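You operate a simulated robot arm through the tools that you are given. There is no shell and no other tool. Be economical: measure what you need, move in short steps, check, and stop when the job is done.

Carry out the task below with a simulated robot arm. There is one attempt and no reset: what you move stays moved.

TASK
Load plate 57 on level 2 of the small rack.
Fine: bring the level to the arrows, pin the rack while the shelf is out; leave the shelf in and the pin free.
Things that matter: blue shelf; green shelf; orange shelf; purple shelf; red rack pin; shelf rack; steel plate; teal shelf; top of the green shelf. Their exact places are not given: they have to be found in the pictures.

The check looks at the end state, three seconds after you hand in, the way a careful person would. Anything else that was tipped, shoved, dropped, spilled or broken makes it a failure.

THE ROBOT
A 7-joint arm with a two-finger parallel gripper on a trunk, on a base that drives. Base frame: it is fixed to the floor where the robot stands at the start and does not move with it; the origin is under the middle of the robot, x ahead of it, y to its left, z up. Lengths are in cm, angles in degrees, forces in N, time in s.
With the tool pointing down near the work surface it reaches from about 24 to 72 cm from the robot's upright axis, wherever it stands. Its first joint turns from -115.0 to 115.0 degrees. Places, roughly: blue shelf [80, 50, 130]; green shelf [80, 50, 120]; orange shelf [80, 50, 100]; purple shelf [80, 50, 90]; red rack pin [50, 80, 130]; shelf rack [80, 50, 110]; steel plate [75, 125, 75]; teal shelf [80, 50, 70]; top of the green shelf [70, 50, 120]. Payload 3.91 kg.
The TCP is the grasp point between the finger pads, 3 cm short of the fingertips. In the tool frame z runs along the fingers and y along their closing line. Largest opening 11 cm; finger width 2, thickness 1; the body of the gripper, 4.8 by 11.2 cm, starts 5.5 cm behind the TCP.
Orientation is that of the tool frame in the base frame, as a unit quaternion [w, x, y, z]. With the fingers straight down and closing along the base's y, the tool's x points along the base's -x, its y along +y and its z along -z.

THE INTERFACE
- The arm moves only by the tool servo_tool. Its argument "rows" is a list of rows, each a list of 7 numbers: the gripper command, from -1 (fully open) to 1 (shut), values between in proportion, then the shift along the tool's x, y, z in units of 25 mm (1.0 is 25 mm), then the turn, a rotation vector about the tool's x, y, z in units of 6 degrees (1.0 is 6 degrees). In form: [[grip, x, y, z, rx, ry, rz], ...]. A call has 1 to 20 rows; each row shifts and turns the commanded pose from where the row before left it, along the tool's axes as they then stand. A call with a number of a shift or a turn outside -1 to 1 is refused whole. Rows are played at 5 a second. More than 5 cm and 8.6 degrees between two rows, or a gripper value outside its range, and nothing of the call is played. Where a pose cannot be reached the arm comes as near as it can. A force on the tool above 80 N (or 10 N above the force at the start of the call, whichever is more), or a blocked arm, ends the call early, and 0.2 s more pass. Each finger travels about 10.8 cm/s and halts on what it meets, pressing with about 25 N; the grip force reading is that of the motor and also rises with nothing between the fingers. The clock runs only during rows and for 0.2 s after the last one: add rows that do not move to give the fingers time. It gives the time, the measured TCP pose, the force on the tool (base axes), the opening and the grip force at its end, in the units of the frame above (readings bear some noise), with the torque about the TCP (base axes, N m) and any sound that the robot's microphone picked up.
- Cameras (640 x 400 px; columns grow to the right, rows downward): "scene" is now at [2.33, 20.47, 180.65]; the picture's right is [0.54, -0.84, 0.00], its down [-0.59, -0.37, -0.72] and it looks along [0.60, 0.38, -0.70] (base axes); focal length 263 px, centre (320, 200). "wrist" rides on the gripper at [7.2, 1.7, -10.3] in the tool frame; the picture's right is [-0.23, 0.97, 0.00], its down [-0.76, -0.18, -0.62] and it looks along [-0.61, -0.14, 0.78] (tool axes); focal length 222 px, centre (320, 200).
- snapshot(camera): a new picture of that camera. No time passes.
- lift_body(by): slides the trunk up (or, below 0, down) by that many cm; the arm and the scene camera ride with it, the base frame stays. It gives what a move gives, with no picture.
- steer(legs): drives the robot by 1 to 6 legs, each [ahead, turn to the left] in cm and degrees, along the robot's own axes; the way and the turn of a leg run together, so that a leg with both is an arc; at most 150 cm and 180 degrees a leg. The arm and the cameras ride along, it lands a little off, and it stops where it bumps. It gives what a move gives.
- turn_head(pan, tilt): turns the head with the scene camera to pan (to the left, within 155 degrees either way) and tilt (down, from -29 to 69), counted from straight ahead of the robot. It gives what a move gives.
- locate(camera, pixels): there is no depth. For up to 12 entries [column, row, z] of the newest picture of that camera ("zoom" is the newest enlarged one), the place [x, y] in the base frame at which the ray of that pixel passes the height z, good to about 0.2 cm, but the place of the scene camera against the robot may be out by one fixed shift of up to 2.5 cm in any direction. No time passes.
- zoom(camera, box): a new picture of the part [left, top, right, bottom] of that camera's present view, enlarged. No time passes.
- sign_off(): hands the job in; it is judged then, once.

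Go step by step. Measure first, check grasps and placings, and put right what went wrong. The budget is 80 turns and 52 pictures, counting those below and the enlarged ones. Unless the task says otherwise, let go and move clear before handing in, and close with one line.

The tools are called after "Emit:" as name(argument=value, ...) on one line, values as JSON. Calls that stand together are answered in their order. servo_tool: Moves the arm, as the interface text tells. Its arguments: {"type":"object","properties":{"rows":{"type":"array"}},"required":["rows"]} The other tools are called the same way: lift_body (by) slides the trunk up or down; steer (legs) drives the base; turn_head (pan, tilt) turns the head that bears the scene camera; snapshot (camera) takes a picture; locate (camera, pixels) gives the place at which the rays of pixels pass given heights; zoom (camera, box) takes an enlarged picture of a part of a camera's view; sign_off () hands the job in.

At the start:

```text
time_s: 0.0
tool_pos: [43.2, 18.74, 149.81]
ee_rot: [0.0, 0.0, 1.0, -0.001]
wrist_force: [0.1, -0.1, 0.5]
ft_torque: [0.0, -0.03, -0.04]
width: 10.98
grasp_force: 0.0
trunk travel left (down, up): [-92.5, 6.5]
robot x, y, heading: [-0.18, 0.13, 0.1]
head pan, tilt: [32.4, 44.3]
```

scene: 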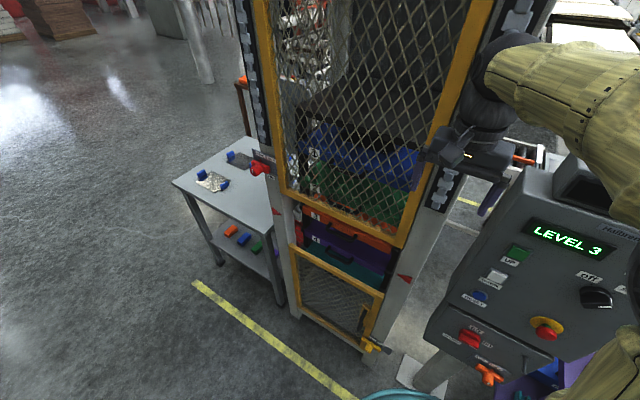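
wrist: 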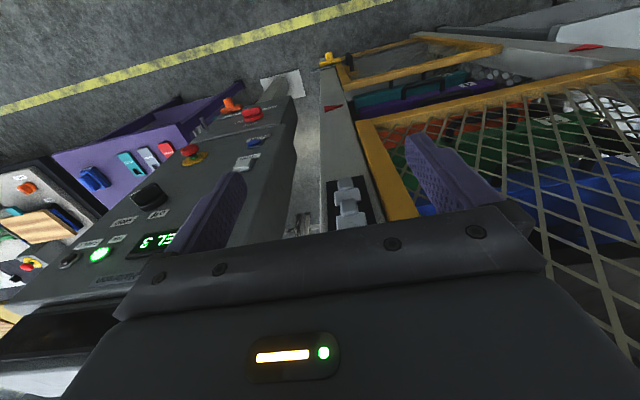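

The pictures show a caged rack with a control panel (display "LEVEL 3"), a red pin near (262,168) and a table with plates near (215,180). I'll zoom in for details.

Emit:
zoom(camera="scene", box=[420, 150, 640, 400])

Emit:
zoom(camera="scene", box=[160, 120, 300, 300])

Emit:
zoom(camera="scene", box=[250, 110, 450, 360])

```text
1.60 times, centred on (530, 275) of scene
```

zoom: 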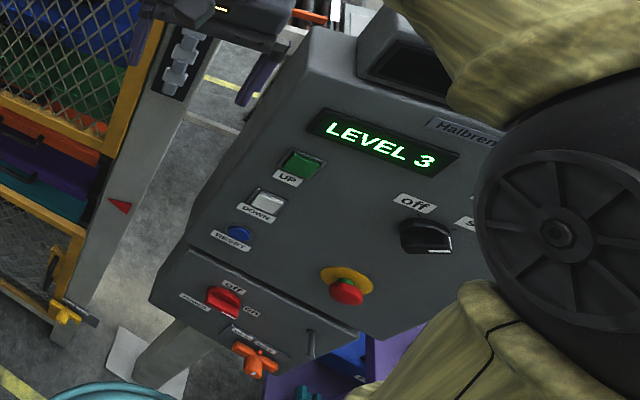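

```text
2.22 times, centred on (230, 210) of scene
```

zoom: 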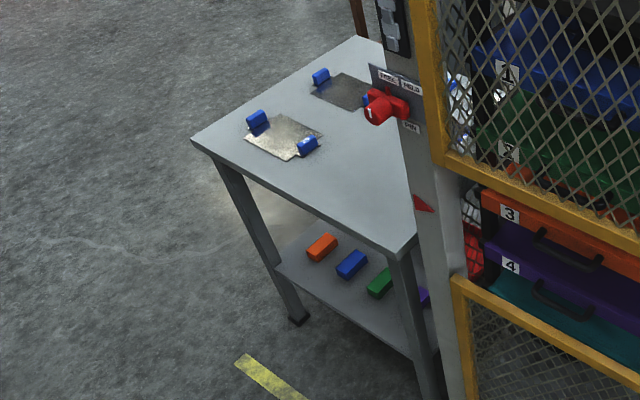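

```text
1.60 times, centred on (350, 235) of scene
```

zoom: 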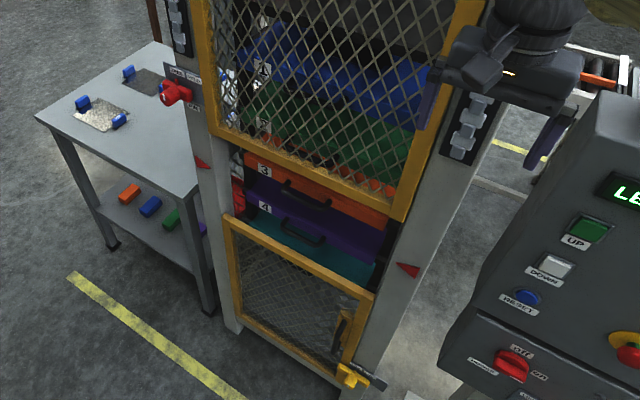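

Shelves 1 (blue), 2 (green), 3, 4 are visible. I'll look at the panel closely, with both cameras.

Emit:
turn_head(pan=-5, tilt=50)

Emit:
snapshot(camera="scene")

Emit:
zoom(camera="wrist", box=[0, 70, 320, 270])

```text
time_s: 1.0
tool_pos: [43.27, 18.71, 149.76]
ee_rot: [0.0, 0.0, 1.0, -0.001]
wrist_force: [-0.8, -1.2, 0.0]
ft_torque: [0.02, 0.0, 0.01]
width: 11.0
grasp_force: 0.0
trunk travel left (down, up): [-92.5, 6.5]
robot x, y, heading: [0.23, -0.12, 0.1]
head pan, tilt: [-5.0, 50.0]
```

```text
46 pictures are left
```

scene: 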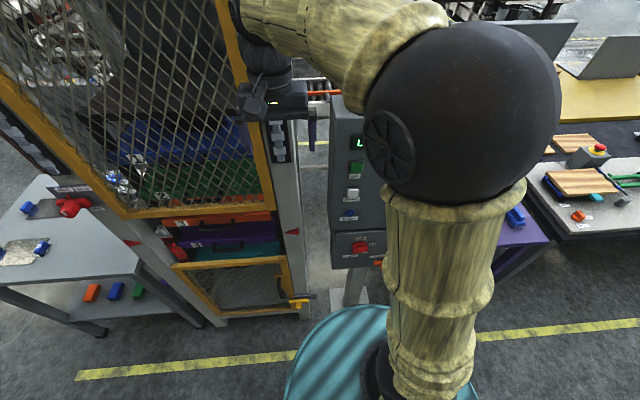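

```text
2.00 times, centred on (160, 170) of wrist
```

zoom: 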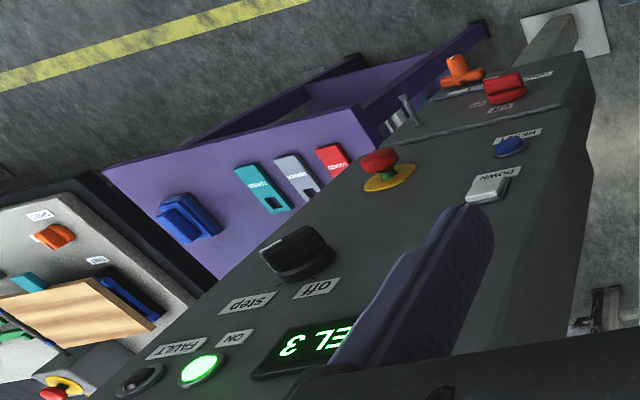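

The mode knob has labels "Off" and "Step" and the ON lamp is lit. I'll triangulate the panel features using both cameras.

Emit:
locate(camera="scene", pixels=[[353, 193, 100], [353, 193, 140], [356, 168, 100], [356, 168, 140], [349, 215, 100], [349, 215, 140], [360, 248, 100], [360, 248, 140], [292, 231, 80], [292, 231, 120]])

Emit:
locate(camera="wrist", pixels=[[244, 164, 100], [244, 164, 130], [255, 144, 100], [255, 144, 130], [189, 153, 100], [189, 153, 130], [147, 195, 100], [147, 195, 130], [252, 115, 100], [252, 115, 130], [329, 108, 80], [329, 108, 120]])

```text
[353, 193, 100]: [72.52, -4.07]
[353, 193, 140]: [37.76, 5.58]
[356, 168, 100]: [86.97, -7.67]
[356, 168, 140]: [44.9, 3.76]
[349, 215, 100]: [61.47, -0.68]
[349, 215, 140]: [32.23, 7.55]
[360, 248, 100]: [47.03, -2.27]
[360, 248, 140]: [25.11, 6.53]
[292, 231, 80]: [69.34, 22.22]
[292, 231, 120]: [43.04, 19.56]
```

```text
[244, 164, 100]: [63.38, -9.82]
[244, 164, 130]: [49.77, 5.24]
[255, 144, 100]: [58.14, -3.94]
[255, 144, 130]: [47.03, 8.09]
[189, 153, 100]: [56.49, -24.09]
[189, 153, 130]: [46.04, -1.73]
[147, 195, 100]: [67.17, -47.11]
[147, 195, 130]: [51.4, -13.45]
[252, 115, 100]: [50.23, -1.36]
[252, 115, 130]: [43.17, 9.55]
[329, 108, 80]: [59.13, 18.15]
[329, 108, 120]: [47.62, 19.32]
```

Triangulated: DOWN ≈ (53.4, 1.2, 122), panel roughly vertical at x≈53.5 facing me; right arrow ≈ (51, 19, 107.6). I'll back off and lower the trunk to look from in front.

Emit:
steer(legs=[[-25, 0]])

Emit:
lift_body(by=-45)

Emit:
turn_head(pan=5, tilt=15)

Emit:
snapshot(camera="scene")

```text
time_s: 2.8
tool_pos: [18.52, 18.64, 149.94]
ee_rot: [0.0, 0.0, 1.0, 0.0]
wrist_force: [-0.6, 0.0, -0.1]
ft_torque: [0.02, -0.02, -0.01]
width: 10.99
grasp_force: 0.0
trunk travel left (down, up): [-92.5, 6.5]
robot x, y, heading: [-24.36, 0.14, -0.0]
head pan, tilt: [-5.0, 50.0]
```

```text
refused: -45 is not a number from -40 to 40
```

```text
time_s: 3.9
tool_pos: [18.51, 18.71, 149.71]
ee_rot: [0.0, 0.0, 1.0, -0.001]
wrist_force: [-0.6, -0.5, -1.0]
ft_torque: [-0.01, -0.02, -0.02]
width: 10.95
grasp_force: 0.2
trunk travel left (down, up): [-92.5, 6.5]
robot x, y, heading: [-24.78, 0.04, 0.1]
head pan, tilt: [5.0, 15.0]
```

```text
44 pictures are left
```

scene: 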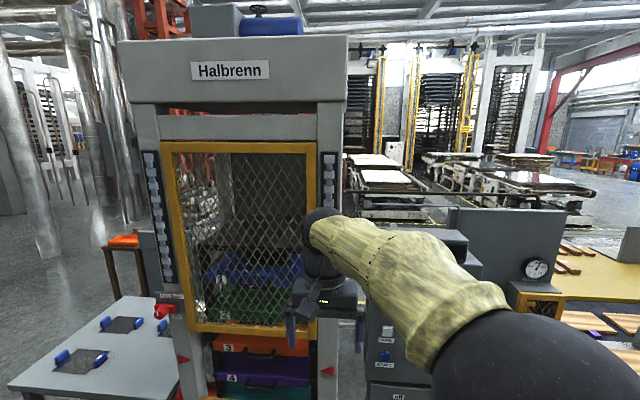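

The view is clear but the arm covers the panel; I'll lower the trunk and reorient the tool to point forward.

Emit:
lift_body(by=-38)

Emit:
servo_tool(rows=[[1, 0, 0, 0, 0, -1, 0], [1, 0, 0, 0, 0, -1, 0], [1, 0, 0, 0, 0, -1, 0], [1, 0, 0, 0, 0, -1, 0], [1, 0, 0, 0, 0, -1, 0], [1, 0, 0, 0, 0, -1, 0], [1, 0, 0, 0, 0, -1, 0], [1, 0, 0, 0, 0, -1, 0], [1, 0, 0, 0, 0, -1, 0], [1, 0, 0, 0, 0, -1, 0], [1, 0, 0, 0, 0, -1, 0], [1, 0, 0, 0, 0, -1, 0], [1, 0, 0, 0, 0, -1, 0], [1, 0, 0, 0, 0, -1, 0], [1, 0, 0, 0, 0, -1, 0]])

Emit:
snapshot(camera="scene")

Emit:
snapshot(camera="wrist")

```text
time_s: 7.5
tool_pos: [18.65, 18.74, 111.75]
ee_rot: [0.0, 0.0, 1.0, 0.0]
wrist_force: [-0.1, -0.6, 0.0]
ft_torque: [-0.02, 0.0, -0.02]
width: 11.0
grasp_force: 0.0
trunk travel left (down, up): [-54.5, 44.5]
robot x, y, heading: [-24.72, 0.19, -0.1]
head pan, tilt: [5.0, 15.0]
```

```text
time_s: 10.7
tool_pos: [18.51, 18.7, 111.63]
ee_rot: [0.708, 0.001, 0.707, 0.0]
wrist_force: [0.8, 0.6, -0.1]
ft_torque: [0.02, 0.01, 0.03]
width: 0.04
grasp_force: 24.7
trunk travel left (down, up): [-54.5, 44.5]
robot x, y, heading: [-24.7, 0.11, 0.1]
head pan, tilt: [5.0, 15.0]
```

```text
43 pictures are left
```

scene: 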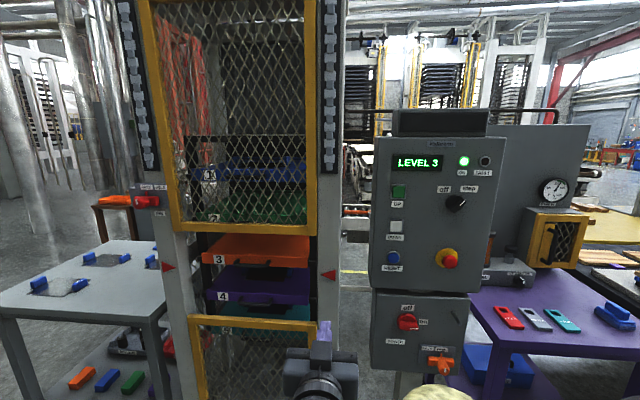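

```text
42 pictures are left
```

wrist: 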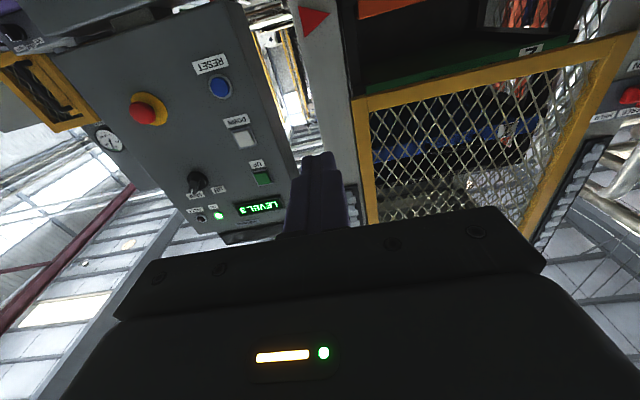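

Tool points forward cleanly. Zoom on panel, rack opening, and pin.

Emit:
zoom(camera="scene", box=[360, 130, 520, 390])

Emit:
zoom(camera="scene", box=[120, 160, 350, 360])

```text
1.54 times, centred on (440, 260) of scene
```

zoom: 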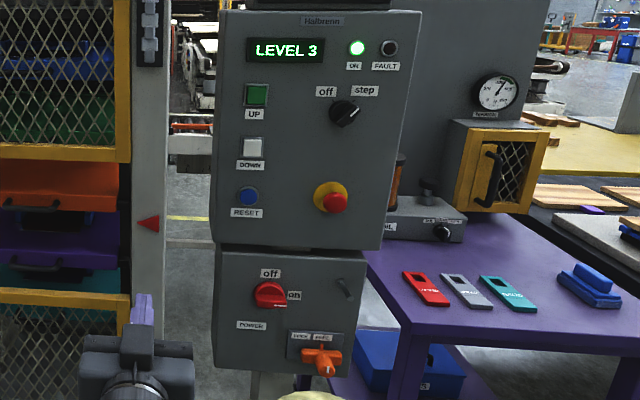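

```text
2.00 times, centred on (235, 260) of scene
```

zoom: 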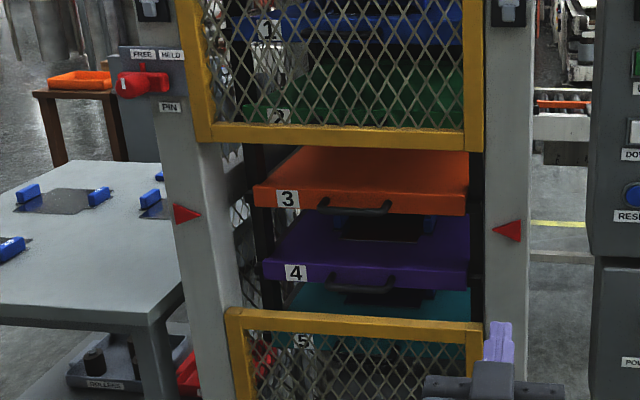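

Knob is at "step", power is "on", level 3 sits at the arrows, and the pin is at FREE. I'll triangulate DOWN, UP, pin, and arrows.

Emit:
locate(camera="scene", pixels=[[396.5, 225.6, 110], [396.5, 225.6, 125], [398.5, 191, 130], [398.5, 191, 125], [145, 202, 110], [145, 202, 125], [329, 275, 100], [329, 275, 115], [168, 267, 100], [168, 267, 115]])

Emit:
locate(camera="wrist", pixels=[[244, 138, 115], [244, 138, 125], [263, 179, 120], [263, 179, 135], [220, 87, 105], [220, 87, 120], [313, 18, 100], [313, 18, 115], [632, 96, 115], [632, 96, 130]])

```text
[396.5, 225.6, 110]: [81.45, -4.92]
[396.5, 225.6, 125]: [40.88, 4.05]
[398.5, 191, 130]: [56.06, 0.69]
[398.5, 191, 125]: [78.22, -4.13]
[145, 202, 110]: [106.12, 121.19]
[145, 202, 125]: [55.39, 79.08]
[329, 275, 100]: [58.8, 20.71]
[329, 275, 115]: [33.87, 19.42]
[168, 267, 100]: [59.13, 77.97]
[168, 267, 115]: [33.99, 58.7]
```

```text
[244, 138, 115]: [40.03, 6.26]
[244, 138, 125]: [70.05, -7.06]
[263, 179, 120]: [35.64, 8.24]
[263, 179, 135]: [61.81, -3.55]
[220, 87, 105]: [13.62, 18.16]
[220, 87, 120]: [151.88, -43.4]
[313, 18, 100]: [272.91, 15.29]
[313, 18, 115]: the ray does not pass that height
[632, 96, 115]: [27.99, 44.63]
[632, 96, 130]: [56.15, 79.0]
```

DOWN ≈ (54, 0.3, 120.2), UP ≈ (54, 0, 130.5). I'll drive ahead 20 cm and align the closed fingers in front of DOWN.

Emit:
steer(legs=[[20, 0]])

Emit:
servo_tool(rows=[[1, -0.43, -0.92, 0, 0, 0, 0], [1, -0.43, -0.92, 0, 0, 0, 0], [1, -0.43, -0.92, 0, 0, 0, 0], [1, -0.43, -0.92, 0, 0, 0, 0], [1, -0.43, -0.92, 0, 0, 0, 0], [1, -0.43, -0.92, 0, 0, 0, 0], [1, -0.43, -0.92, 0, 0, 0, 0], [1, -0.43, -0.92, 0, 0, 0, 0]])

Emit:
snapshot(camera="wrist")

```text
time_s: 12.3
tool_pos: [38.55, 18.73, 111.68]
ee_rot: [0.708, 0.001, 0.707, 0.0]
wrist_force: [-0.2, -0.8, 0.2]
ft_torque: [-0.01, 0.01, 0.0]
width: 0.0
grasp_force: 25.4
trunk travel left (down, up): [-54.5, 44.5]
robot x, y, heading: [-4.72, -0.21, -0.0]
head pan, tilt: [5.0, 15.0]
```

```text
time_s: 14.1
tool_pos: [40.54, 2.5, 118.53]
ee_rot: [0.707, 0.0, 0.707, 0.0]
wrist_force: [0.0, 0.9, -0.2]
ft_torque: [-0.02, 0.0, 0.02]
width: 0.0
grasp_force: 24.8
out of reach, approached as far as the arm can: row 4, 6, 7, 8
trunk travel left (down, up): [-54.5, 44.5]
robot x, y, heading: [-4.63, 0.42, -0.1]
head pan, tilt: [5.0, 15.0]
```

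```text
39 pictures are left
```

wrist: 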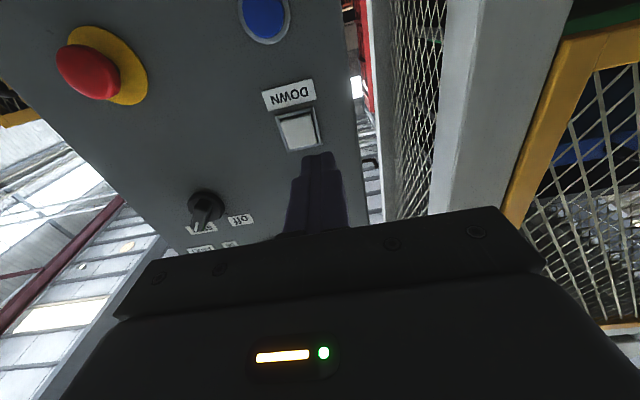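

The arm hit its inner reach limit; I'll refine DOWN from this view (pixel 298,130), back off 12 cm and finish aligning with a more extended arm.

Emit:
locate(camera="wrist", pixels=[[298, 130, 115], [298, 130, 125], [265, 18, 109], [265, 18, 105]])

Emit:
steer(legs=[[-14, 0]])

Emit:
servo_tool(rows=[[1, -0.3, -0.4, 1, 0, 0, 0], [1, -0.3, -0.4, 1, 0, 0, 0], [1, 0, 0, 1, 0, 0, 0], [1, 0, 0, 1, 0, 0, 0], [1, 0, 0, 1, 0, 0, 0], [1, 0, 0, 0, 0, 0, 0]])

```text
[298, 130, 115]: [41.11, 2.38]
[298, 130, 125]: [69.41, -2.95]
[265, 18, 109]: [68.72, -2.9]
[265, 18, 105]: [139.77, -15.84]
```

```text
time_s: 15.4
tool_pos: [26.54, 2.8, 118.53]
ee_rot: [0.707, -0.001, 0.707, 0.001]
wrist_force: [0.5, -0.5, -0.7]
ft_torque: [0.02, 0.02, 0.01]
width: 0.0
grasp_force: 24.8
trunk travel left (down, up): [-54.5, 44.5]
robot x, y, heading: [-18.7, 0.01, 0.1]
head pan, tilt: [5.0, 15.0]
```

```text
time_s: 16.8
tool_pos: [39.2, 0.6, 119.97]
ee_rot: [0.707, 0.0, 0.707, 0.001]
wrist_force: [-0.3, -0.5, -0.4]
ft_torque: [-0.03, -0.01, 0.02]
width: 0.0
grasp_force: 25.1
trunk travel left (down, up): [-54.5, 44.5]
robot x, y, heading: [-18.65, 0.01, 0.1]
head pan, tilt: [5.0, 15.0]
```

Refined DOWN ≈ (54, 0, 119.7). Advancing, then gently pressing.

Emit:
servo_tool(rows=[[1, 0.1, -0.24, 1, 0, 0, 0], [1, 0, 0, 1, 0, 0, 0], [1, 0, 0, 1, 0, 0, 0], [1, 0, 0, 0.8, 0, 0, 0], [1, 0, 0, 0, 0, 0, 0]])

Emit:
zoom(camera="wrist", box=[180, 50, 420, 250])

```text
time_s: 18.0
tool_pos: [43.91, -1.3, 121.52]
ee_rot: [0.708, -0.001, 0.707, 0.002]
wrist_force: [0.4, -0.7, 0.1]
ft_torque: [-0.04, -0.02, -0.01]
width: 0.0
grasp_force: 25.0
out of reach, approached as far as the arm can: row 2, 3, 4
trunk travel left (down, up): [-54.5, 44.5]
robot x, y, heading: [-18.65, 0.07, 0.4]
head pan, tilt: [5.0, 15.0]
```

```text
2.00 times, centred on (300, 150) of wrist
```

zoom: 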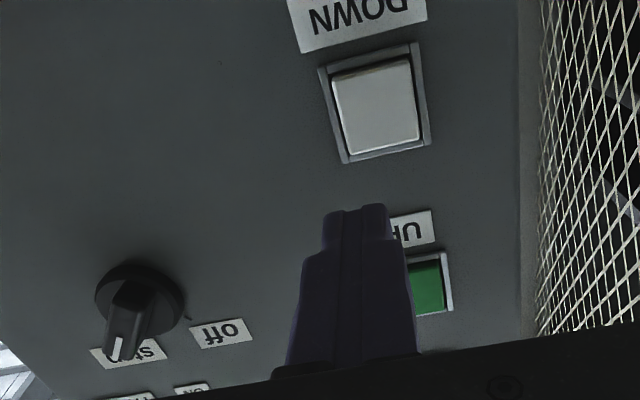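

The arm stopped short of its reach at x≈44. I'll pull back, fix y/z, and drive 8 cm closer.

Emit:
servo_tool(rows=[[1, 0, 0, -1, 0, 0, 0], [1, 0.36, 0.26, -1, 0, 0, 0], [1, 0.36, 0.26, 0, 0, 0, 0], [1, 0, 0, 0, 0, 0, 0]])

Emit:
steer(legs=[[7, 0]])

```text
time_s: 19.0
tool_pos: [38.94, 0.08, 119.82]
ee_rot: [0.707, -0.002, 0.707, 0.002]
wrist_force: [0.2, 0.1, -0.4]
ft_torque: [0.01, 0.0, -0.02]
width: 0.0
grasp_force: 24.8
trunk travel left (down, up): [-54.5, 44.5]
robot x, y, heading: [-18.87, 0.07, 0.1]
head pan, tilt: [5.0, 15.0]
```

```text
time_s: 20.0
tool_pos: [45.95, 0.07, 119.8]
ee_rot: [0.707, -0.001, 0.707, 0.001]
wrist_force: [-0.7, -0.1, 0.0]
ft_torque: [0.02, 0.0, 0.0]
width: 0.0
grasp_force: 25.0
trunk travel left (down, up): [-54.5, 44.5]
robot x, y, heading: [-11.4, 0.04, 0.1]
head pan, tilt: [5.0, 15.0]
```

At (45.95, 0.07, 119.8), in line with DOWN. Advancing in small steps, then looking.

Emit:
servo_tool(rows=[[1, 0, 0, 0.8, 0, 0, 0], [1, 0, 0, 0.4, 0, 0, 0], [1, 0, 0, 0.2, 0, 0, 0], [1, 0, 0, 0.12, 0, 0, 0], [1, 0, 0, 0, 0, 0, 0]])

Emit:
zoom(camera="wrist", box=[180, 50, 420, 250])

```text
time_s: 21.2
tool_pos: [49.64, 0.06, 119.87]
ee_rot: [0.707, -0.001, 0.707, 0.001]
wrist_force: [-0.3, -0.3, 0.5]
ft_torque: [0.03, 0.0, -0.03]
width: 0.0
grasp_force: 24.7
trunk travel left (down, up): [-54.5, 44.5]
robot x, y, heading: [-11.81, 0.09, 0.3]
head pan, tilt: [5.0, 15.0]
```

```text
2.00 times, centred on (300, 150) of wrist
```

zoom: 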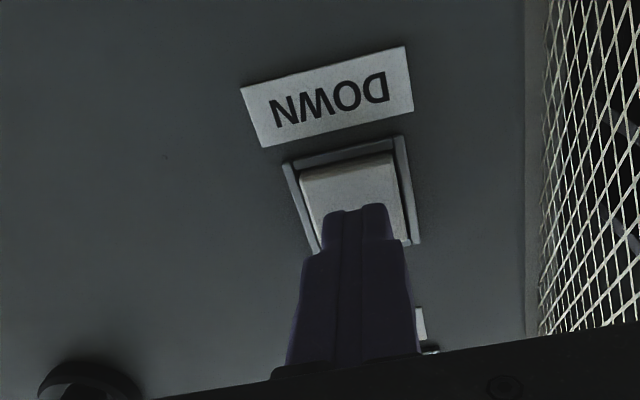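

Fingertips are over the DOWN button. Pressing in 2.5 mm steps.

Emit:
servo_tool(rows=[[1, 0, 0, 0.12, 0, 0, 0], [1, 0, 0, 0.12, 0, 0, 0], [1, 0, 0, 0.12, 0, 0, 0], [1, 0, 0, 0.1, 0, 0, 0], [1, 0, 0, 0, 0, 0, 0]])

```text
time_s: 22.4
tool_pos: [49.96, -0.14, 120.09]
ee_rot: [0.708, -0.002, 0.707, 0.001]
wrist_force: [0.1, 0.4, -0.1]
ft_torque: [-0.02, -0.01, -0.01]
width: 0.0
grasp_force: 24.6
out of reach, approached as far as the arm can: row 1, 3
trunk travel left (down, up): [-54.5, 44.5]
robot x, y, heading: [-11.6, 0.08, 0.2]
head pan, tilt: [5.0, 15.0]
```

Still a reach limit just before contact. I'll retract 6 cm, drive 5 cm closer, and press from there.

Emit:
servo_tool(rows=[[1, 0.05, 0, -1, 0, 0, 0], [1, 0.05, 0, -1, 0, 0, 0], [1, 0, 0, -0.4, 0, 0, 0], [1, 0, 0, 0, 0, 0, 0]])

Emit:
steer(legs=[[5, 0]])

```text
time_s: 23.4
tool_pos: [44.04, -0.1, 119.92]
ee_rot: [0.707, -0.001, 0.707, 0.001]
wrist_force: [0.2, -0.1, 0.0]
ft_torque: [0.02, 0.01, -0.01]
width: 0.02
grasp_force: 25.0
trunk travel left (down, up): [-54.5, 44.5]
robot x, y, heading: [-11.56, -0.09, 0.2]
head pan, tilt: [5.0, 15.0]
```

```text
time_s: 24.4
tool_pos: [49.14, -0.08, 119.98]
ee_rot: [0.707, -0.001, 0.707, 0.001]
wrist_force: [0.8, -0.4, 0.6]
ft_torque: [-0.02, 0.01, -0.02]
width: 0.03
grasp_force: 25.1
trunk travel left (down, up): [-54.5, 44.5]
robot x, y, heading: [-6.64, 0.13, 0.3]
head pan, tilt: [5.0, 15.0]
```

Emit:
servo_tool(rows=[[1, 0.06, 0, 0.3, 0, 0, 0], [1, 0, 0, 0.2, 0, 0, 0], [1, 0, 0, 0.12, 0, 0, 0], [1, 0, 0, 0.12, 0, 0, 0], [1, 0, 0, 0, 0, 0, 0]])

```text
time_s: 25.6
tool_pos: [50.92, -0.25, 119.79]
ee_rot: [0.708, -0.002, 0.707, 0.002]
wrist_force: [0.7, 1.1, 0.4]
ft_torque: [-0.03, 0.02, -0.01]
width: 0.0
grasp_force: 25.2
trunk travel left (down, up): [-54.5, 44.5]
robot x, y, heading: [-6.81, -0.01, 0.2]
head pan, tilt: [5.0, 15.0]
```

Emit:
servo_tool(rows=[[1, 0, 0, 0.12, 0, 0, 0], [1, 0, 0, 0.12, 0, 0, 0], [1, 0, 0, 0.08, 0, 0, 0]])

Emit:
zoom(camera="wrist", box=[180, 50, 420, 250])

```text
time_s: 26.4
tool_pos: [51.64, -0.3, 119.79]
ee_rot: [0.708, 0.0, 0.706, 0.001]
wrist_force: [-13.4, -3.3, -1.6]
ft_torque: [-0.06, 0.07, -0.14]
width: 0.0
grasp_force: 24.9
trunk travel left (down, up): [-54.5, 44.5]
robot x, y, heading: [-6.8, 0.12, 0.3]
head pan, tilt: [5.0, 15.0]
heard: click
```

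```text
2.00 times, centred on (300, 150) of wrist
```

zoom: 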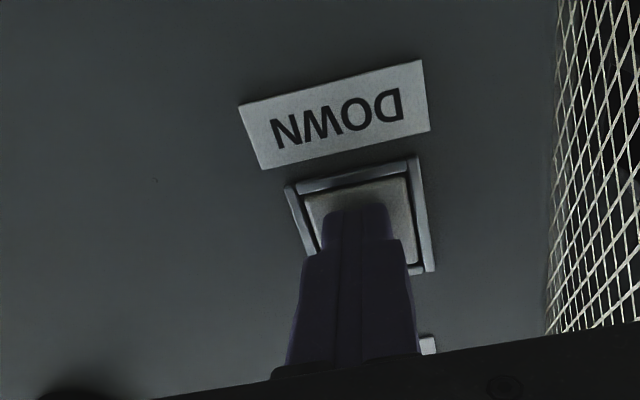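

A click was heard. Retracting and looking at the rack and display.

Emit:
servo_tool(rows=[[1, 0, 0, -0.5, 0, 0, 0], [1, 0, 0, -1, 0, 0, 0], [1, 0, 0, -1, 0, 0, 0], [1, 0, 0, 0, 0, 0, 0], [1, 0, 0, 0, 0, 0, 0]])

Emit:
steer(legs=[[-25, 0]])

Emit:
snapshot(camera="scene")

```text
time_s: 27.6
tool_pos: [45.45, -0.13, 119.68]
ee_rot: [0.707, -0.001, 0.707, 0.001]
wrist_force: [-0.7, 0.5, 0.3]
ft_torque: [0.03, -0.03, -0.02]
width: 0.02
grasp_force: 25.0
trunk travel left (down, up): [-54.5, 44.5]
robot x, y, heading: [-6.6, -0.2, 0.5]
head pan, tilt: [5.0, 15.0]
```

```text
time_s: 29.4
tool_pos: [20.58, -0.21, 119.68]
ee_rot: [0.707, -0.002, 0.707, 0.002]
wrist_force: [-0.1, -0.6, -0.6]
ft_torque: [0.0, 0.04, 0.02]
width: 0.01
grasp_force: 25.2
trunk travel left (down, up): [-54.5, 44.5]
robot x, y, heading: [-31.69, -0.18, 0.5]
head pan, tilt: [5.0, 15.0]
```

```text
35 pictures are left
```

scene: 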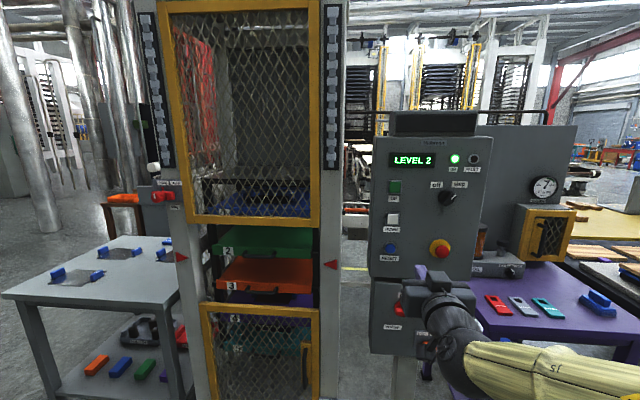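

Display reads "LEVEL 2" and the green shelf is at the arrows. Next the pin: zoom in on it, plus the shelf and the table.

Emit:
zoom(camera="scene", box=[130, 165, 240, 235])

Emit:
zoom(camera="scene", box=[170, 200, 350, 320])

Emit:
locate(camera="scene", pixels=[[158, 196, 120], [158, 196, 130], [330, 265, 100], [330, 265, 110], [182, 257, 100], [182, 257, 110]])

```text
5.71 times, centred on (185, 200) of scene
```

zoom: 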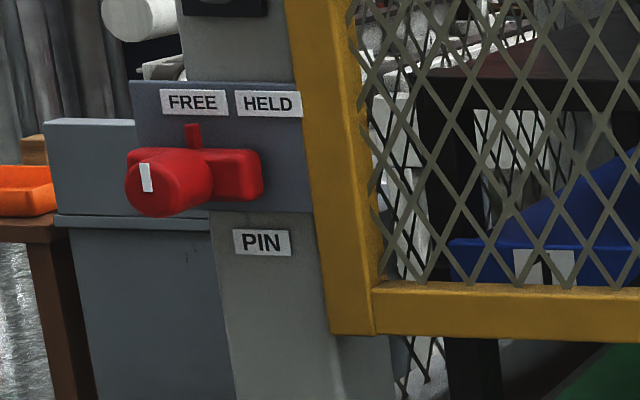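

```text
3.33 times, centred on (260, 260) of scene
```

zoom: 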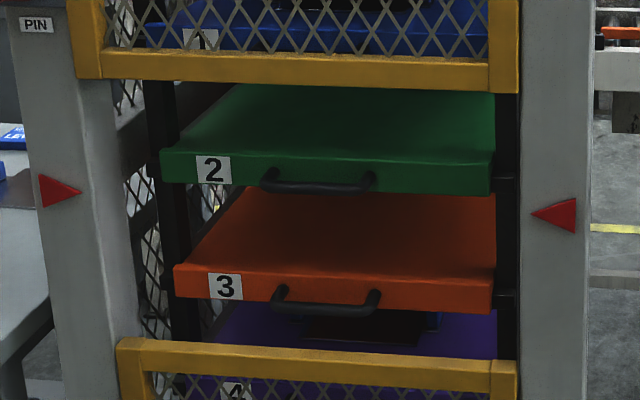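

```text
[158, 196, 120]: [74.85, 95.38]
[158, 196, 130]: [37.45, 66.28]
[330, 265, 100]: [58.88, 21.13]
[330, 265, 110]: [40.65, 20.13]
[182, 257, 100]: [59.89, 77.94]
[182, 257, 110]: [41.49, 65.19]
```

The pin is a red handle with a pointer tab under FREE. I'll drive in front of it and look with the wrist camera.

Emit:
steer(legs=[[0, 90], [70, 0], [0, -90]])

Emit:
turn_head(pan=0, tilt=20)

Emit:
snapshot(camera="scene")

```text
time_s: 40.9
tool_pos: [20.45, 70.24, 119.75]
ee_rot: [0.707, -0.005, 0.707, 0.005]
wrist_force: [-0.4, 0.4, 0.1]
ft_torque: [-0.01, 0.0, 0.0]
width: 0.0
grasp_force: 24.9
trunk travel left (down, up): [-54.5, 44.5]
robot x, y, heading: [-31.92, 70.18, 0.6]
head pan, tilt: [5.0, 15.0]
```

```text
time_s: 41.5
tool_pos: [20.45, 70.5, 119.64]
ee_rot: [0.707, -0.005, 0.707, 0.005]
wrist_force: [0.2, 0.4, -0.1]
ft_torque: [0.02, -0.02, -0.01]
width: 0.0
grasp_force: 25.2
trunk travel left (down, up): [-54.5, 44.5]
robot x, y, heading: [-31.85, 70.2, 0.6]
head pan, tilt: [0.0, 20.0]
```

```text
32 pictures are left
```

scene: 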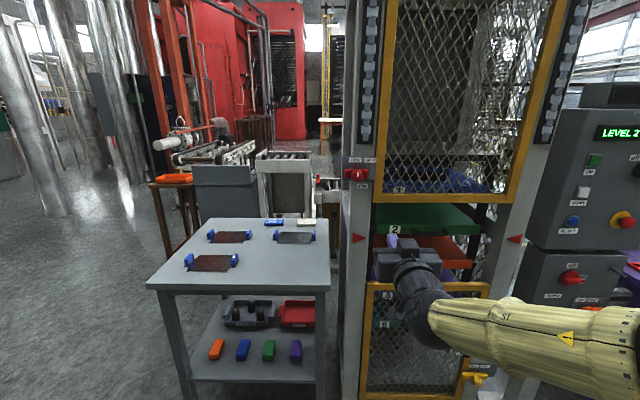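

Emit:
zoom(camera="scene", box=[330, 140, 410, 200])

Emit:
zoom(camera="scene", box=[160, 200, 330, 300])

Emit:
locate(camera="scene", pixels=[[356, 175, 120], [356, 175, 130], [357, 238, 100], [357, 238, 110], [515, 239, 100], [515, 239, 110]])

```text
6.67 times, centred on (370, 170) of scene
```

zoom: 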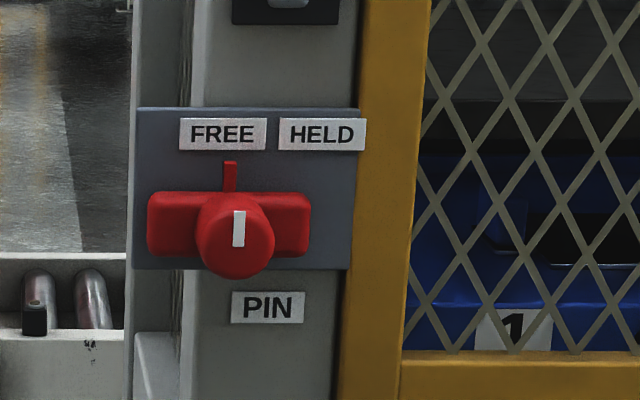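

```text
3.76 times, centred on (245, 250) of scene
```

zoom: 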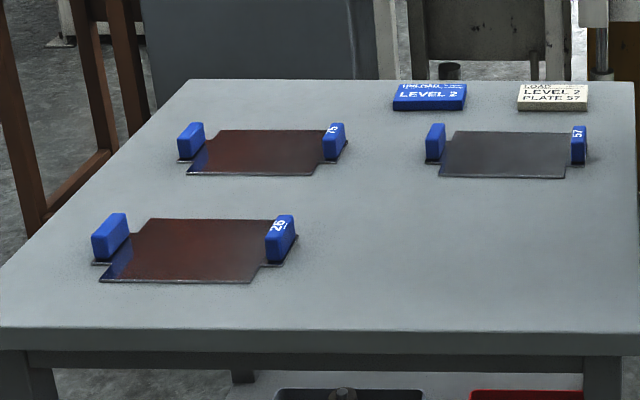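

```text
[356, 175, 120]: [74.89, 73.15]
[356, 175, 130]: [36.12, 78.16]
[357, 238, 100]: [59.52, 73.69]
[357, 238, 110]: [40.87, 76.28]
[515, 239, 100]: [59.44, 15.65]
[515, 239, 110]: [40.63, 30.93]
```

The pin looks like a winged turn-handle (~7.4 cm wide) with a pointer tab at FREE, HELD being to its right. I'll pre-open the fingers to ~8.8 cm and measure it with the wrist camera from two positions.

Emit:
servo_tool(rows=[[-0.6, 0, 0.8, 0, 0, 0, 0], [-0.6, 0, 0.8, 0, 0, 0, 0], [-0.6, -0.5, 0.6, 0, 0, 0, 0], [-0.6, -0.5, 0, 0, 0, 0, 0], [-0.6, 0, 0, 0, 0, 0, 0]])

Emit:
zoom(camera="wrist", box=[240, 0, 480, 200])

```text
time_s: 42.7
tool_pos: [20.63, 76.02, 122.19]
ee_rot: [0.707, -0.004, 0.707, 0.004]
wrist_force: [0.6, 0.3, 0.4]
ft_torque: [-0.02, 0.0, -0.01]
width: 8.8
grasp_force: 0.1
trunk travel left (down, up): [-54.5, 44.5]
robot x, y, heading: [-31.99, 69.87, 0.8]
head pan, tilt: [0.0, 20.0]
```

```text
2.00 times, centred on (360, 100) of wrist
```

zoom: 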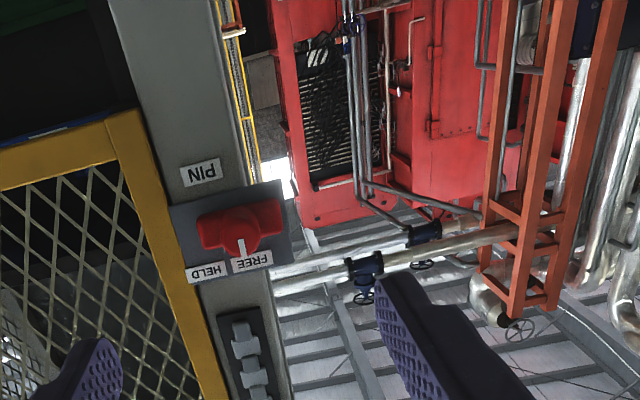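

Emit:
locate(camera="zoom", pixels=[[240, 224, 120], [240, 224, 130], [197, 231, 120], [197, 231, 130], [283, 214, 120], [283, 214, 130]])

Emit:
steer(legs=[[14, 0]])

Emit:
zoom(camera="wrist", box=[240, 0, 480, 200])

```text
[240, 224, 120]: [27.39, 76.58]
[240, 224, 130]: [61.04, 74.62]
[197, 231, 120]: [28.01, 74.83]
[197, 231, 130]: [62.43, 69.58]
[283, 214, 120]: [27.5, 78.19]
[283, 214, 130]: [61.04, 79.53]
```

```text
time_s: 44.0
tool_pos: [34.79, 76.27, 122.14]
ee_rot: [0.707, -0.004, 0.707, 0.003]
wrist_force: [0.5, -0.3, 0.4]
ft_torque: [-0.03, 0.02, -0.04]
width: 8.81
grasp_force: 0.0
trunk travel left (down, up): [-54.5, 44.5]
robot x, y, heading: [-17.51, 70.56, 0.9]
head pan, tilt: [0.0, 20.0]
```

```text
2.00 times, centred on (360, 100) of wrist
```

zoom: 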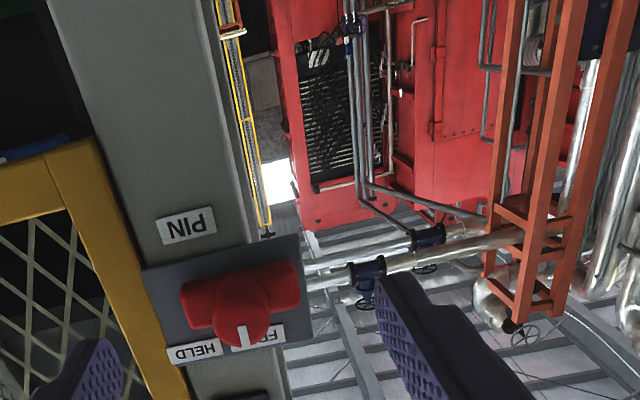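

Emit:
locate(camera="zoom", pixels=[[241, 290, 120], [241, 290, 130], [183, 302, 120], [183, 302, 130], [299, 281, 120], [299, 281, 130]])

```text
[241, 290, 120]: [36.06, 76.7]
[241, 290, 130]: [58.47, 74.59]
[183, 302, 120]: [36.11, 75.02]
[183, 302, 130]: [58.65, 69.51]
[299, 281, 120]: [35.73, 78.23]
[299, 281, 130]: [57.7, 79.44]
```

Pin bar spans y 71.3–79.1, z≈127, x≈51.5. Aligning TCP to (·, 75.2, 127), then driving 8 cm closer.

Emit:
servo_tool(rows=[[-0.75, -0.97, -0.21, 0, 0, 0, 0], [-0.75, -0.97, -0.21, 0, 0, 0, 0], [-0.75, 0, 0, 0, 0, 0, 0]])

Emit:
steer(legs=[[8, 0]])

Emit:
snapshot(camera="wrist")

```text
time_s: 44.9
tool_pos: [34.87, 75.18, 126.84]
ee_rot: [0.707, -0.004, 0.707, 0.005]
wrist_force: [-0.4, -0.3, 0.2]
ft_torque: [0.01, 0.0, -0.03]
width: 9.61
grasp_force: 0.1
trunk travel left (down, up): [-54.5, 44.5]
robot x, y, heading: [-17.72, 70.47, 0.6]
head pan, tilt: [0.0, 20.0]
```

```text
time_s: 45.9
tool_pos: [42.92, 75.13, 126.87]
ee_rot: [0.707, -0.005, 0.707, 0.005]
wrist_force: [1.0, 0.1, -1.3]
ft_torque: [0.01, -0.02, -0.02]
width: 9.67
grasp_force: 0.0
trunk travel left (down, up): [-54.5, 44.5]
robot x, y, heading: [-9.43, 70.2, 0.6]
head pan, tilt: [0.0, 20.0]
```

```text
27 pictures are left
```

wrist: 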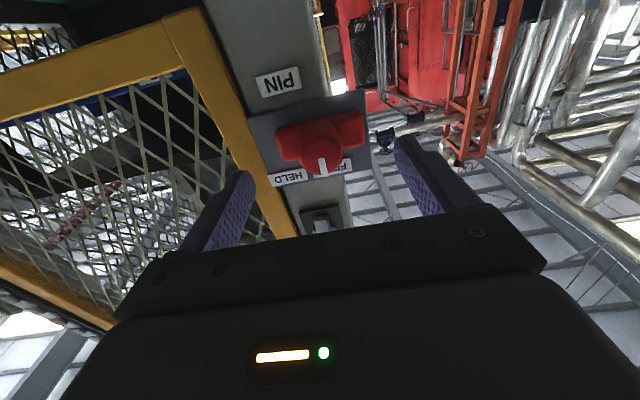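

Fingers straddle the pin. Narrowing to 8.8 cm and advancing.

Emit:
servo_tool(rows=[[-0.6, 0, 0, 0, 0, 0, 0], [-0.6, 0, 0, 0.8, 0, 0, 0], [-0.6, 0, 0, 0.6, 0, 0, 0], [-0.6, 0, 0, 0.4, 0, 0, 0], [-0.6, 0, 0, 0.2, 0, 0, 0], [-0.6, 0, 0, 0.2, 0, 0, 0], [-0.6, 0, 0, 0, 0, 0, 0]])

Emit:
zoom(camera="wrist", box=[180, 50, 460, 250])

```text
time_s: 47.5
tool_pos: [48.33, 75.33, 126.78]
ee_rot: [0.707, -0.005, 0.707, 0.004]
wrist_force: [1.0, -0.5, 0.8]
ft_torque: [-0.03, 0.02, -0.01]
width: 8.8
grasp_force: 0.0
trunk travel left (down, up): [-54.5, 44.5]
robot x, y, heading: [-9.41, 70.41, 0.4]
head pan, tilt: [0.0, 20.0]
```

```text
2.00 times, centred on (320, 150) of wrist
```

zoom: 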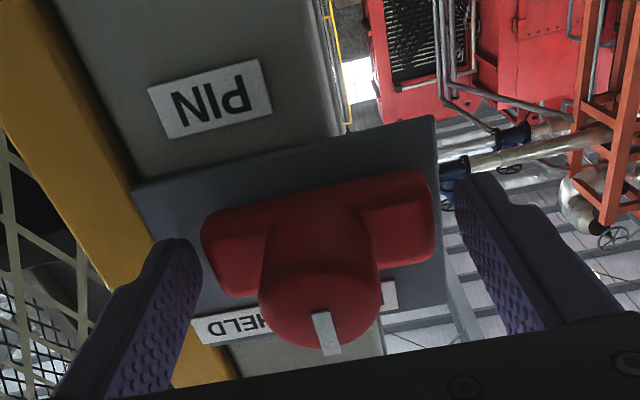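

Emit:
servo_tool(rows=[[-0.6, 0, 0, 0.2, 0, 0, 0], [-0.6, 0, 0, 0.2, 0, 0, 0], [-0.6, 0, 0, 0, 0, 0, 0]])

Emit:
zoom(camera="wrist", box=[180, 50, 460, 250])

```text
time_s: 48.3
tool_pos: [49.39, 75.25, 126.86]
ee_rot: [0.707, -0.003, 0.707, 0.003]
wrist_force: [-0.2, 0.2, 0.2]
ft_torque: [0.01, -0.01, 0.04]
width: 8.79
grasp_force: 0.1
trunk travel left (down, up): [-54.5, 44.5]
robot x, y, heading: [-9.46, 70.87, 0.6]
head pan, tilt: [0.0, 20.0]
```

```text
2.00 times, centred on (320, 150) of wrist
```

zoom: 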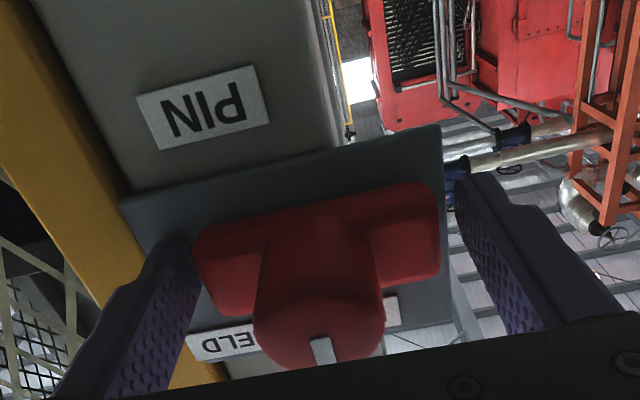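

Closing on the bar ends.

Emit:
servo_tool(rows=[[-0.5, 0, -0.08, 0, 0, 0, 0], [-0.4, 0, 0, 0, 0, 0, 0], [-0.2, 0, 0, 0, 0, 0, 0], [0, 0, 0, 0, 0, 0, 0], [1, 0, 0, 0, 0, 0, 0], [1, 0, 0, 0, 0, 0, 0]])

```text
time_s: 49.7
tool_pos: [49.34, 75.23, 126.97]
ee_rot: [0.707, -0.004, 0.707, 0.004]
wrist_force: [1.1, 1.5, 0.4]
ft_torque: [0.03, 0.08, -0.36]
width: 7.49
grasp_force: 45.3
trunk travel left (down, up): [-54.5, 44.5]
robot x, y, heading: [-9.91, 70.01, 0.7]
head pan, tilt: [0.0, 20.0]
```

Gripped at 7.49 cm. Trying a clockwise turn of 12° and reading the torque.

Emit:
servo_tool(rows=[[1, 0, 0, 0, 0, 0, 0.7], [1, 0, 0, 0, 0, 0, 0.7], [1, 0, 0, 0, 0, 0, 0.6], [1, 0, 0, 0, 0, 0, 0]])

Emit:
zoom(camera="wrist", box=[180, 50, 460, 250])

```text
time_s: 50.7
tool_pos: [49.27, 75.19, 126.7]
ee_rot: [0.701, 0.069, 0.706, 0.077]
wrist_force: [-5.8, 0.4, -18.1]
ft_torque: [-2.54, 0.02, -0.5]
width: 7.89
grasp_force: 45.0
trunk travel left (down, up): [-54.5, 44.5]
robot x, y, heading: [-9.28, 70.51, 0.5]
head pan, tilt: [0.0, 20.0]
```

```text
2.00 times, centred on (320, 150) of wrist
```

zoom: 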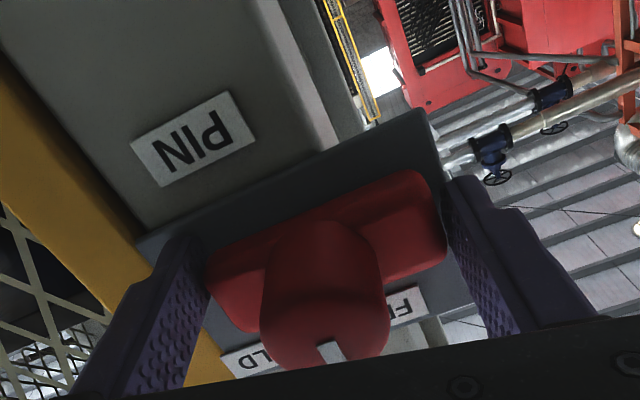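

The bar stayed parallel to its plate while the gripper turned (2.5 N·m resistance), so it's probably a slider. Turning back and trying to slide toward HELD (−y).

Emit:
servo_tool(rows=[[1, 0, 0, 0, 0, 0, -0.7], [1, 0, 0, 0, 0, 0, -0.7], [1, 0, 0, 0, 0, 0, -0.6], [1, 0, 0, 0, 0, 0, 0], [1, 0, -0.15, 0, 0, 0, 0], [1, 0, -0.15, 0, 0, 0, 0], [1, 0, 0, 0, 0, 0, 0]])

Emit:
zoom(camera="wrist", box=[180, 50, 460, 250])

```text
time_s: 52.3
tool_pos: [49.31, 74.25, 126.93]
ee_rot: [0.708, -0.003, 0.706, 0.003]
wrist_force: [9.5, 0.5, 19.1]
ft_torque: [0.49, 0.04, 0.12]
width: 7.48
grasp_force: 45.3
trunk travel left (down, up): [-54.5, 44.5]
robot x, y, heading: [-9.65, 70.31, 0.6]
head pan, tilt: [0.0, 20.0]
```

```text
2.00 times, centred on (320, 150) of wrist
```

zoom: 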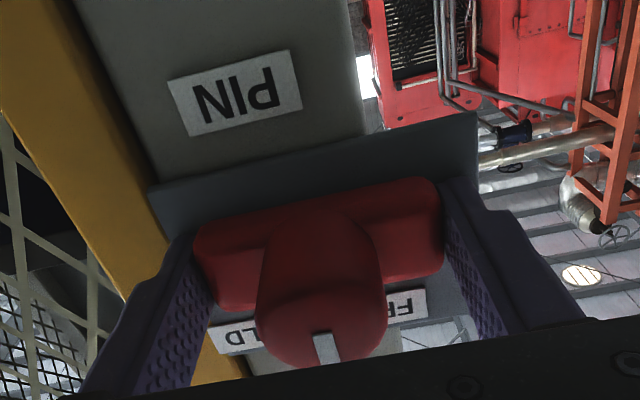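

The bar slid ~1 cm toward HELD with almost no resistance: it's a slider. To keep the finger clear of the yellow frame I'll regrip on the protruding knob instead.

Emit:
servo_tool(rows=[[-0.6, 0, 0, 0, 0, 0, 0], [-0.6, 0, 0, 0, 0, 0, 0], [-0.6, 0, 0, -0.7, 0, 0, 0], [-0.6, 0, 0, -0.7, 0, 0, 0], [0, 0, 0, 0, 0, 0, 0], [1, 0, 0, 0, 0, 0, 0], [1, 0, 0, 0, 0, 0, 0], [1, 0, 0, 0, 0, 0, 0]])

Emit:
zoom(camera="wrist", box=[180, 50, 460, 250])

```text
time_s: 54.1
tool_pos: [45.82, 74.12, 126.92]
ee_rot: [0.707, -0.003, 0.707, 0.003]
wrist_force: [1.1, -1.6, -0.7]
ft_torque: [-0.04, 0.0, -0.05]
width: 3.24
grasp_force: 44.8
trunk travel left (down, up): [-54.5, 44.5]
robot x, y, heading: [-9.32, 70.3, 0.7]
head pan, tilt: [0.0, 20.0]
```

```text
2.00 times, centred on (320, 150) of wrist
```

zoom: 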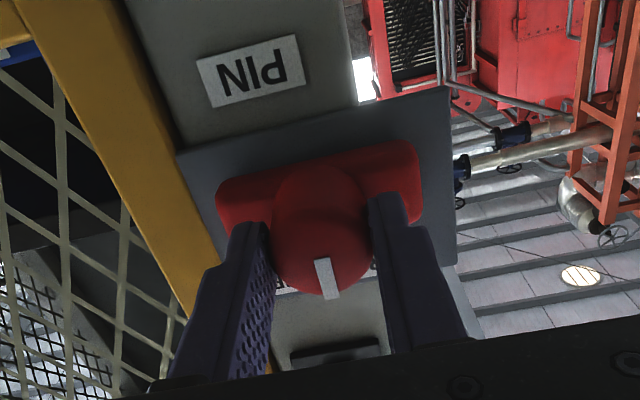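

Knob gripped at 3.24 cm. Sliding in steps toward −y until it stops.

Emit:
servo_tool(rows=[[1, 0, -0.3, 0, 0, 0, 0], [1, 0, -0.3, 0, 0, 0, 0], [1, 0, -0.3, 0, 0, 0, 0], [1, 0, -0.2, 0, 0, 0, 0], [1, 0, 0, 0, 0, 0, 0]])

Emit:
zoom(camera="wrist", box=[180, 50, 460, 250])

```text
time_s: 55.3
tool_pos: [45.85, 71.46, 126.83]
ee_rot: [0.708, -0.003, 0.707, 0.003]
wrist_force: [11.7, -2.7, 14.3]
ft_torque: [-0.06, -0.62, -0.15]
width: 3.23
grasp_force: 45.3
trunk travel left (down, up): [-54.5, 44.5]
robot x, y, heading: [-9.7, 70.37, 0.8]
head pan, tilt: [0.0, 20.0]
```

```text
2.00 times, centred on (320, 150) of wrist
```

zoom: 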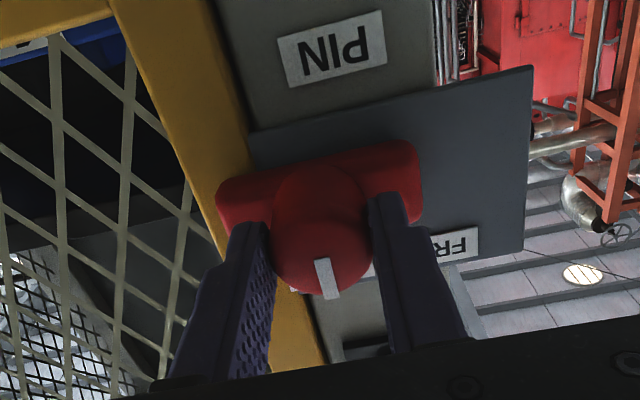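

Emit:
servo_tool(rows=[[1, 0, -0.15, 0, 0, 0, 0], [1, 0, -0.15, 0, 0, 0, 0], [1, 0, -0.15, 0, 0, 0, 0], [1, 0, 0, 0, 0, 0, 0]])

```text
time_s: 56.3
tool_pos: [45.87, 71.14, 127.0]
ee_rot: [0.708, -0.009, 0.707, 0.005]
wrist_force: [11.5, 23.5, 23.9]
ft_torque: [0.11, -0.67, 0.91]
width: 3.25
grasp_force: 45.0
trunk travel left (down, up): [-54.5, 44.5]
robot x, y, heading: [-9.54, 70.21, 0.5]
head pan, tilt: [0.0, 20.0]
```

It reached an end stop at y≈71.1 (4.1 cm of travel). Releasing, backing away, and checking.

Emit:
servo_tool(rows=[[1, 0, 0.2, 0, 0, 0, 0], [-0.2, 0, 0, 0, 0, 0, 0], [-0.2, 0, 0, 0, 0, 0, 0], [-0.2, 0, 0, -1, 0, 0, 0], [-0.2, 0, 0, -1, 0, 0, 0], [-0.2, 0, 0, 0, 0, 0, 0]])

Emit:
steer(legs=[[-16, 0]])

Emit:
zoom(camera="scene", box=[310, 120, 530, 290])

```text
time_s: 57.7
tool_pos: [40.89, 70.9, 126.87]
ee_rot: [0.707, -0.004, 0.707, 0.003]
wrist_force: [0.6, 1.2, -0.1]
ft_torque: [0.02, -0.01, -0.02]
width: 6.58
grasp_force: 0.1
trunk travel left (down, up): [-54.5, 44.5]
robot x, y, heading: [-9.55, 70.61, 0.6]
head pan, tilt: [0.0, 20.0]
```

```text
time_s: 59.1
tool_pos: [24.65, 70.52, 126.88]
ee_rot: [0.707, -0.003, 0.707, 0.002]
wrist_force: [1.0, 0.1, 0.4]
ft_torque: [0.01, 0.0, 0.01]
width: 6.59
grasp_force: 0.2
trunk travel left (down, up): [-54.5, 44.5]
robot x, y, heading: [-25.59, 70.48, 0.3]
head pan, tilt: [0.0, 20.0]
```

```text
2.35 times, centred on (420, 205) of scene
```

zoom: 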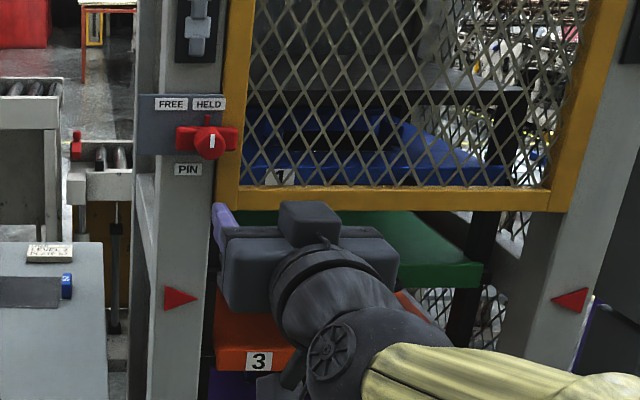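

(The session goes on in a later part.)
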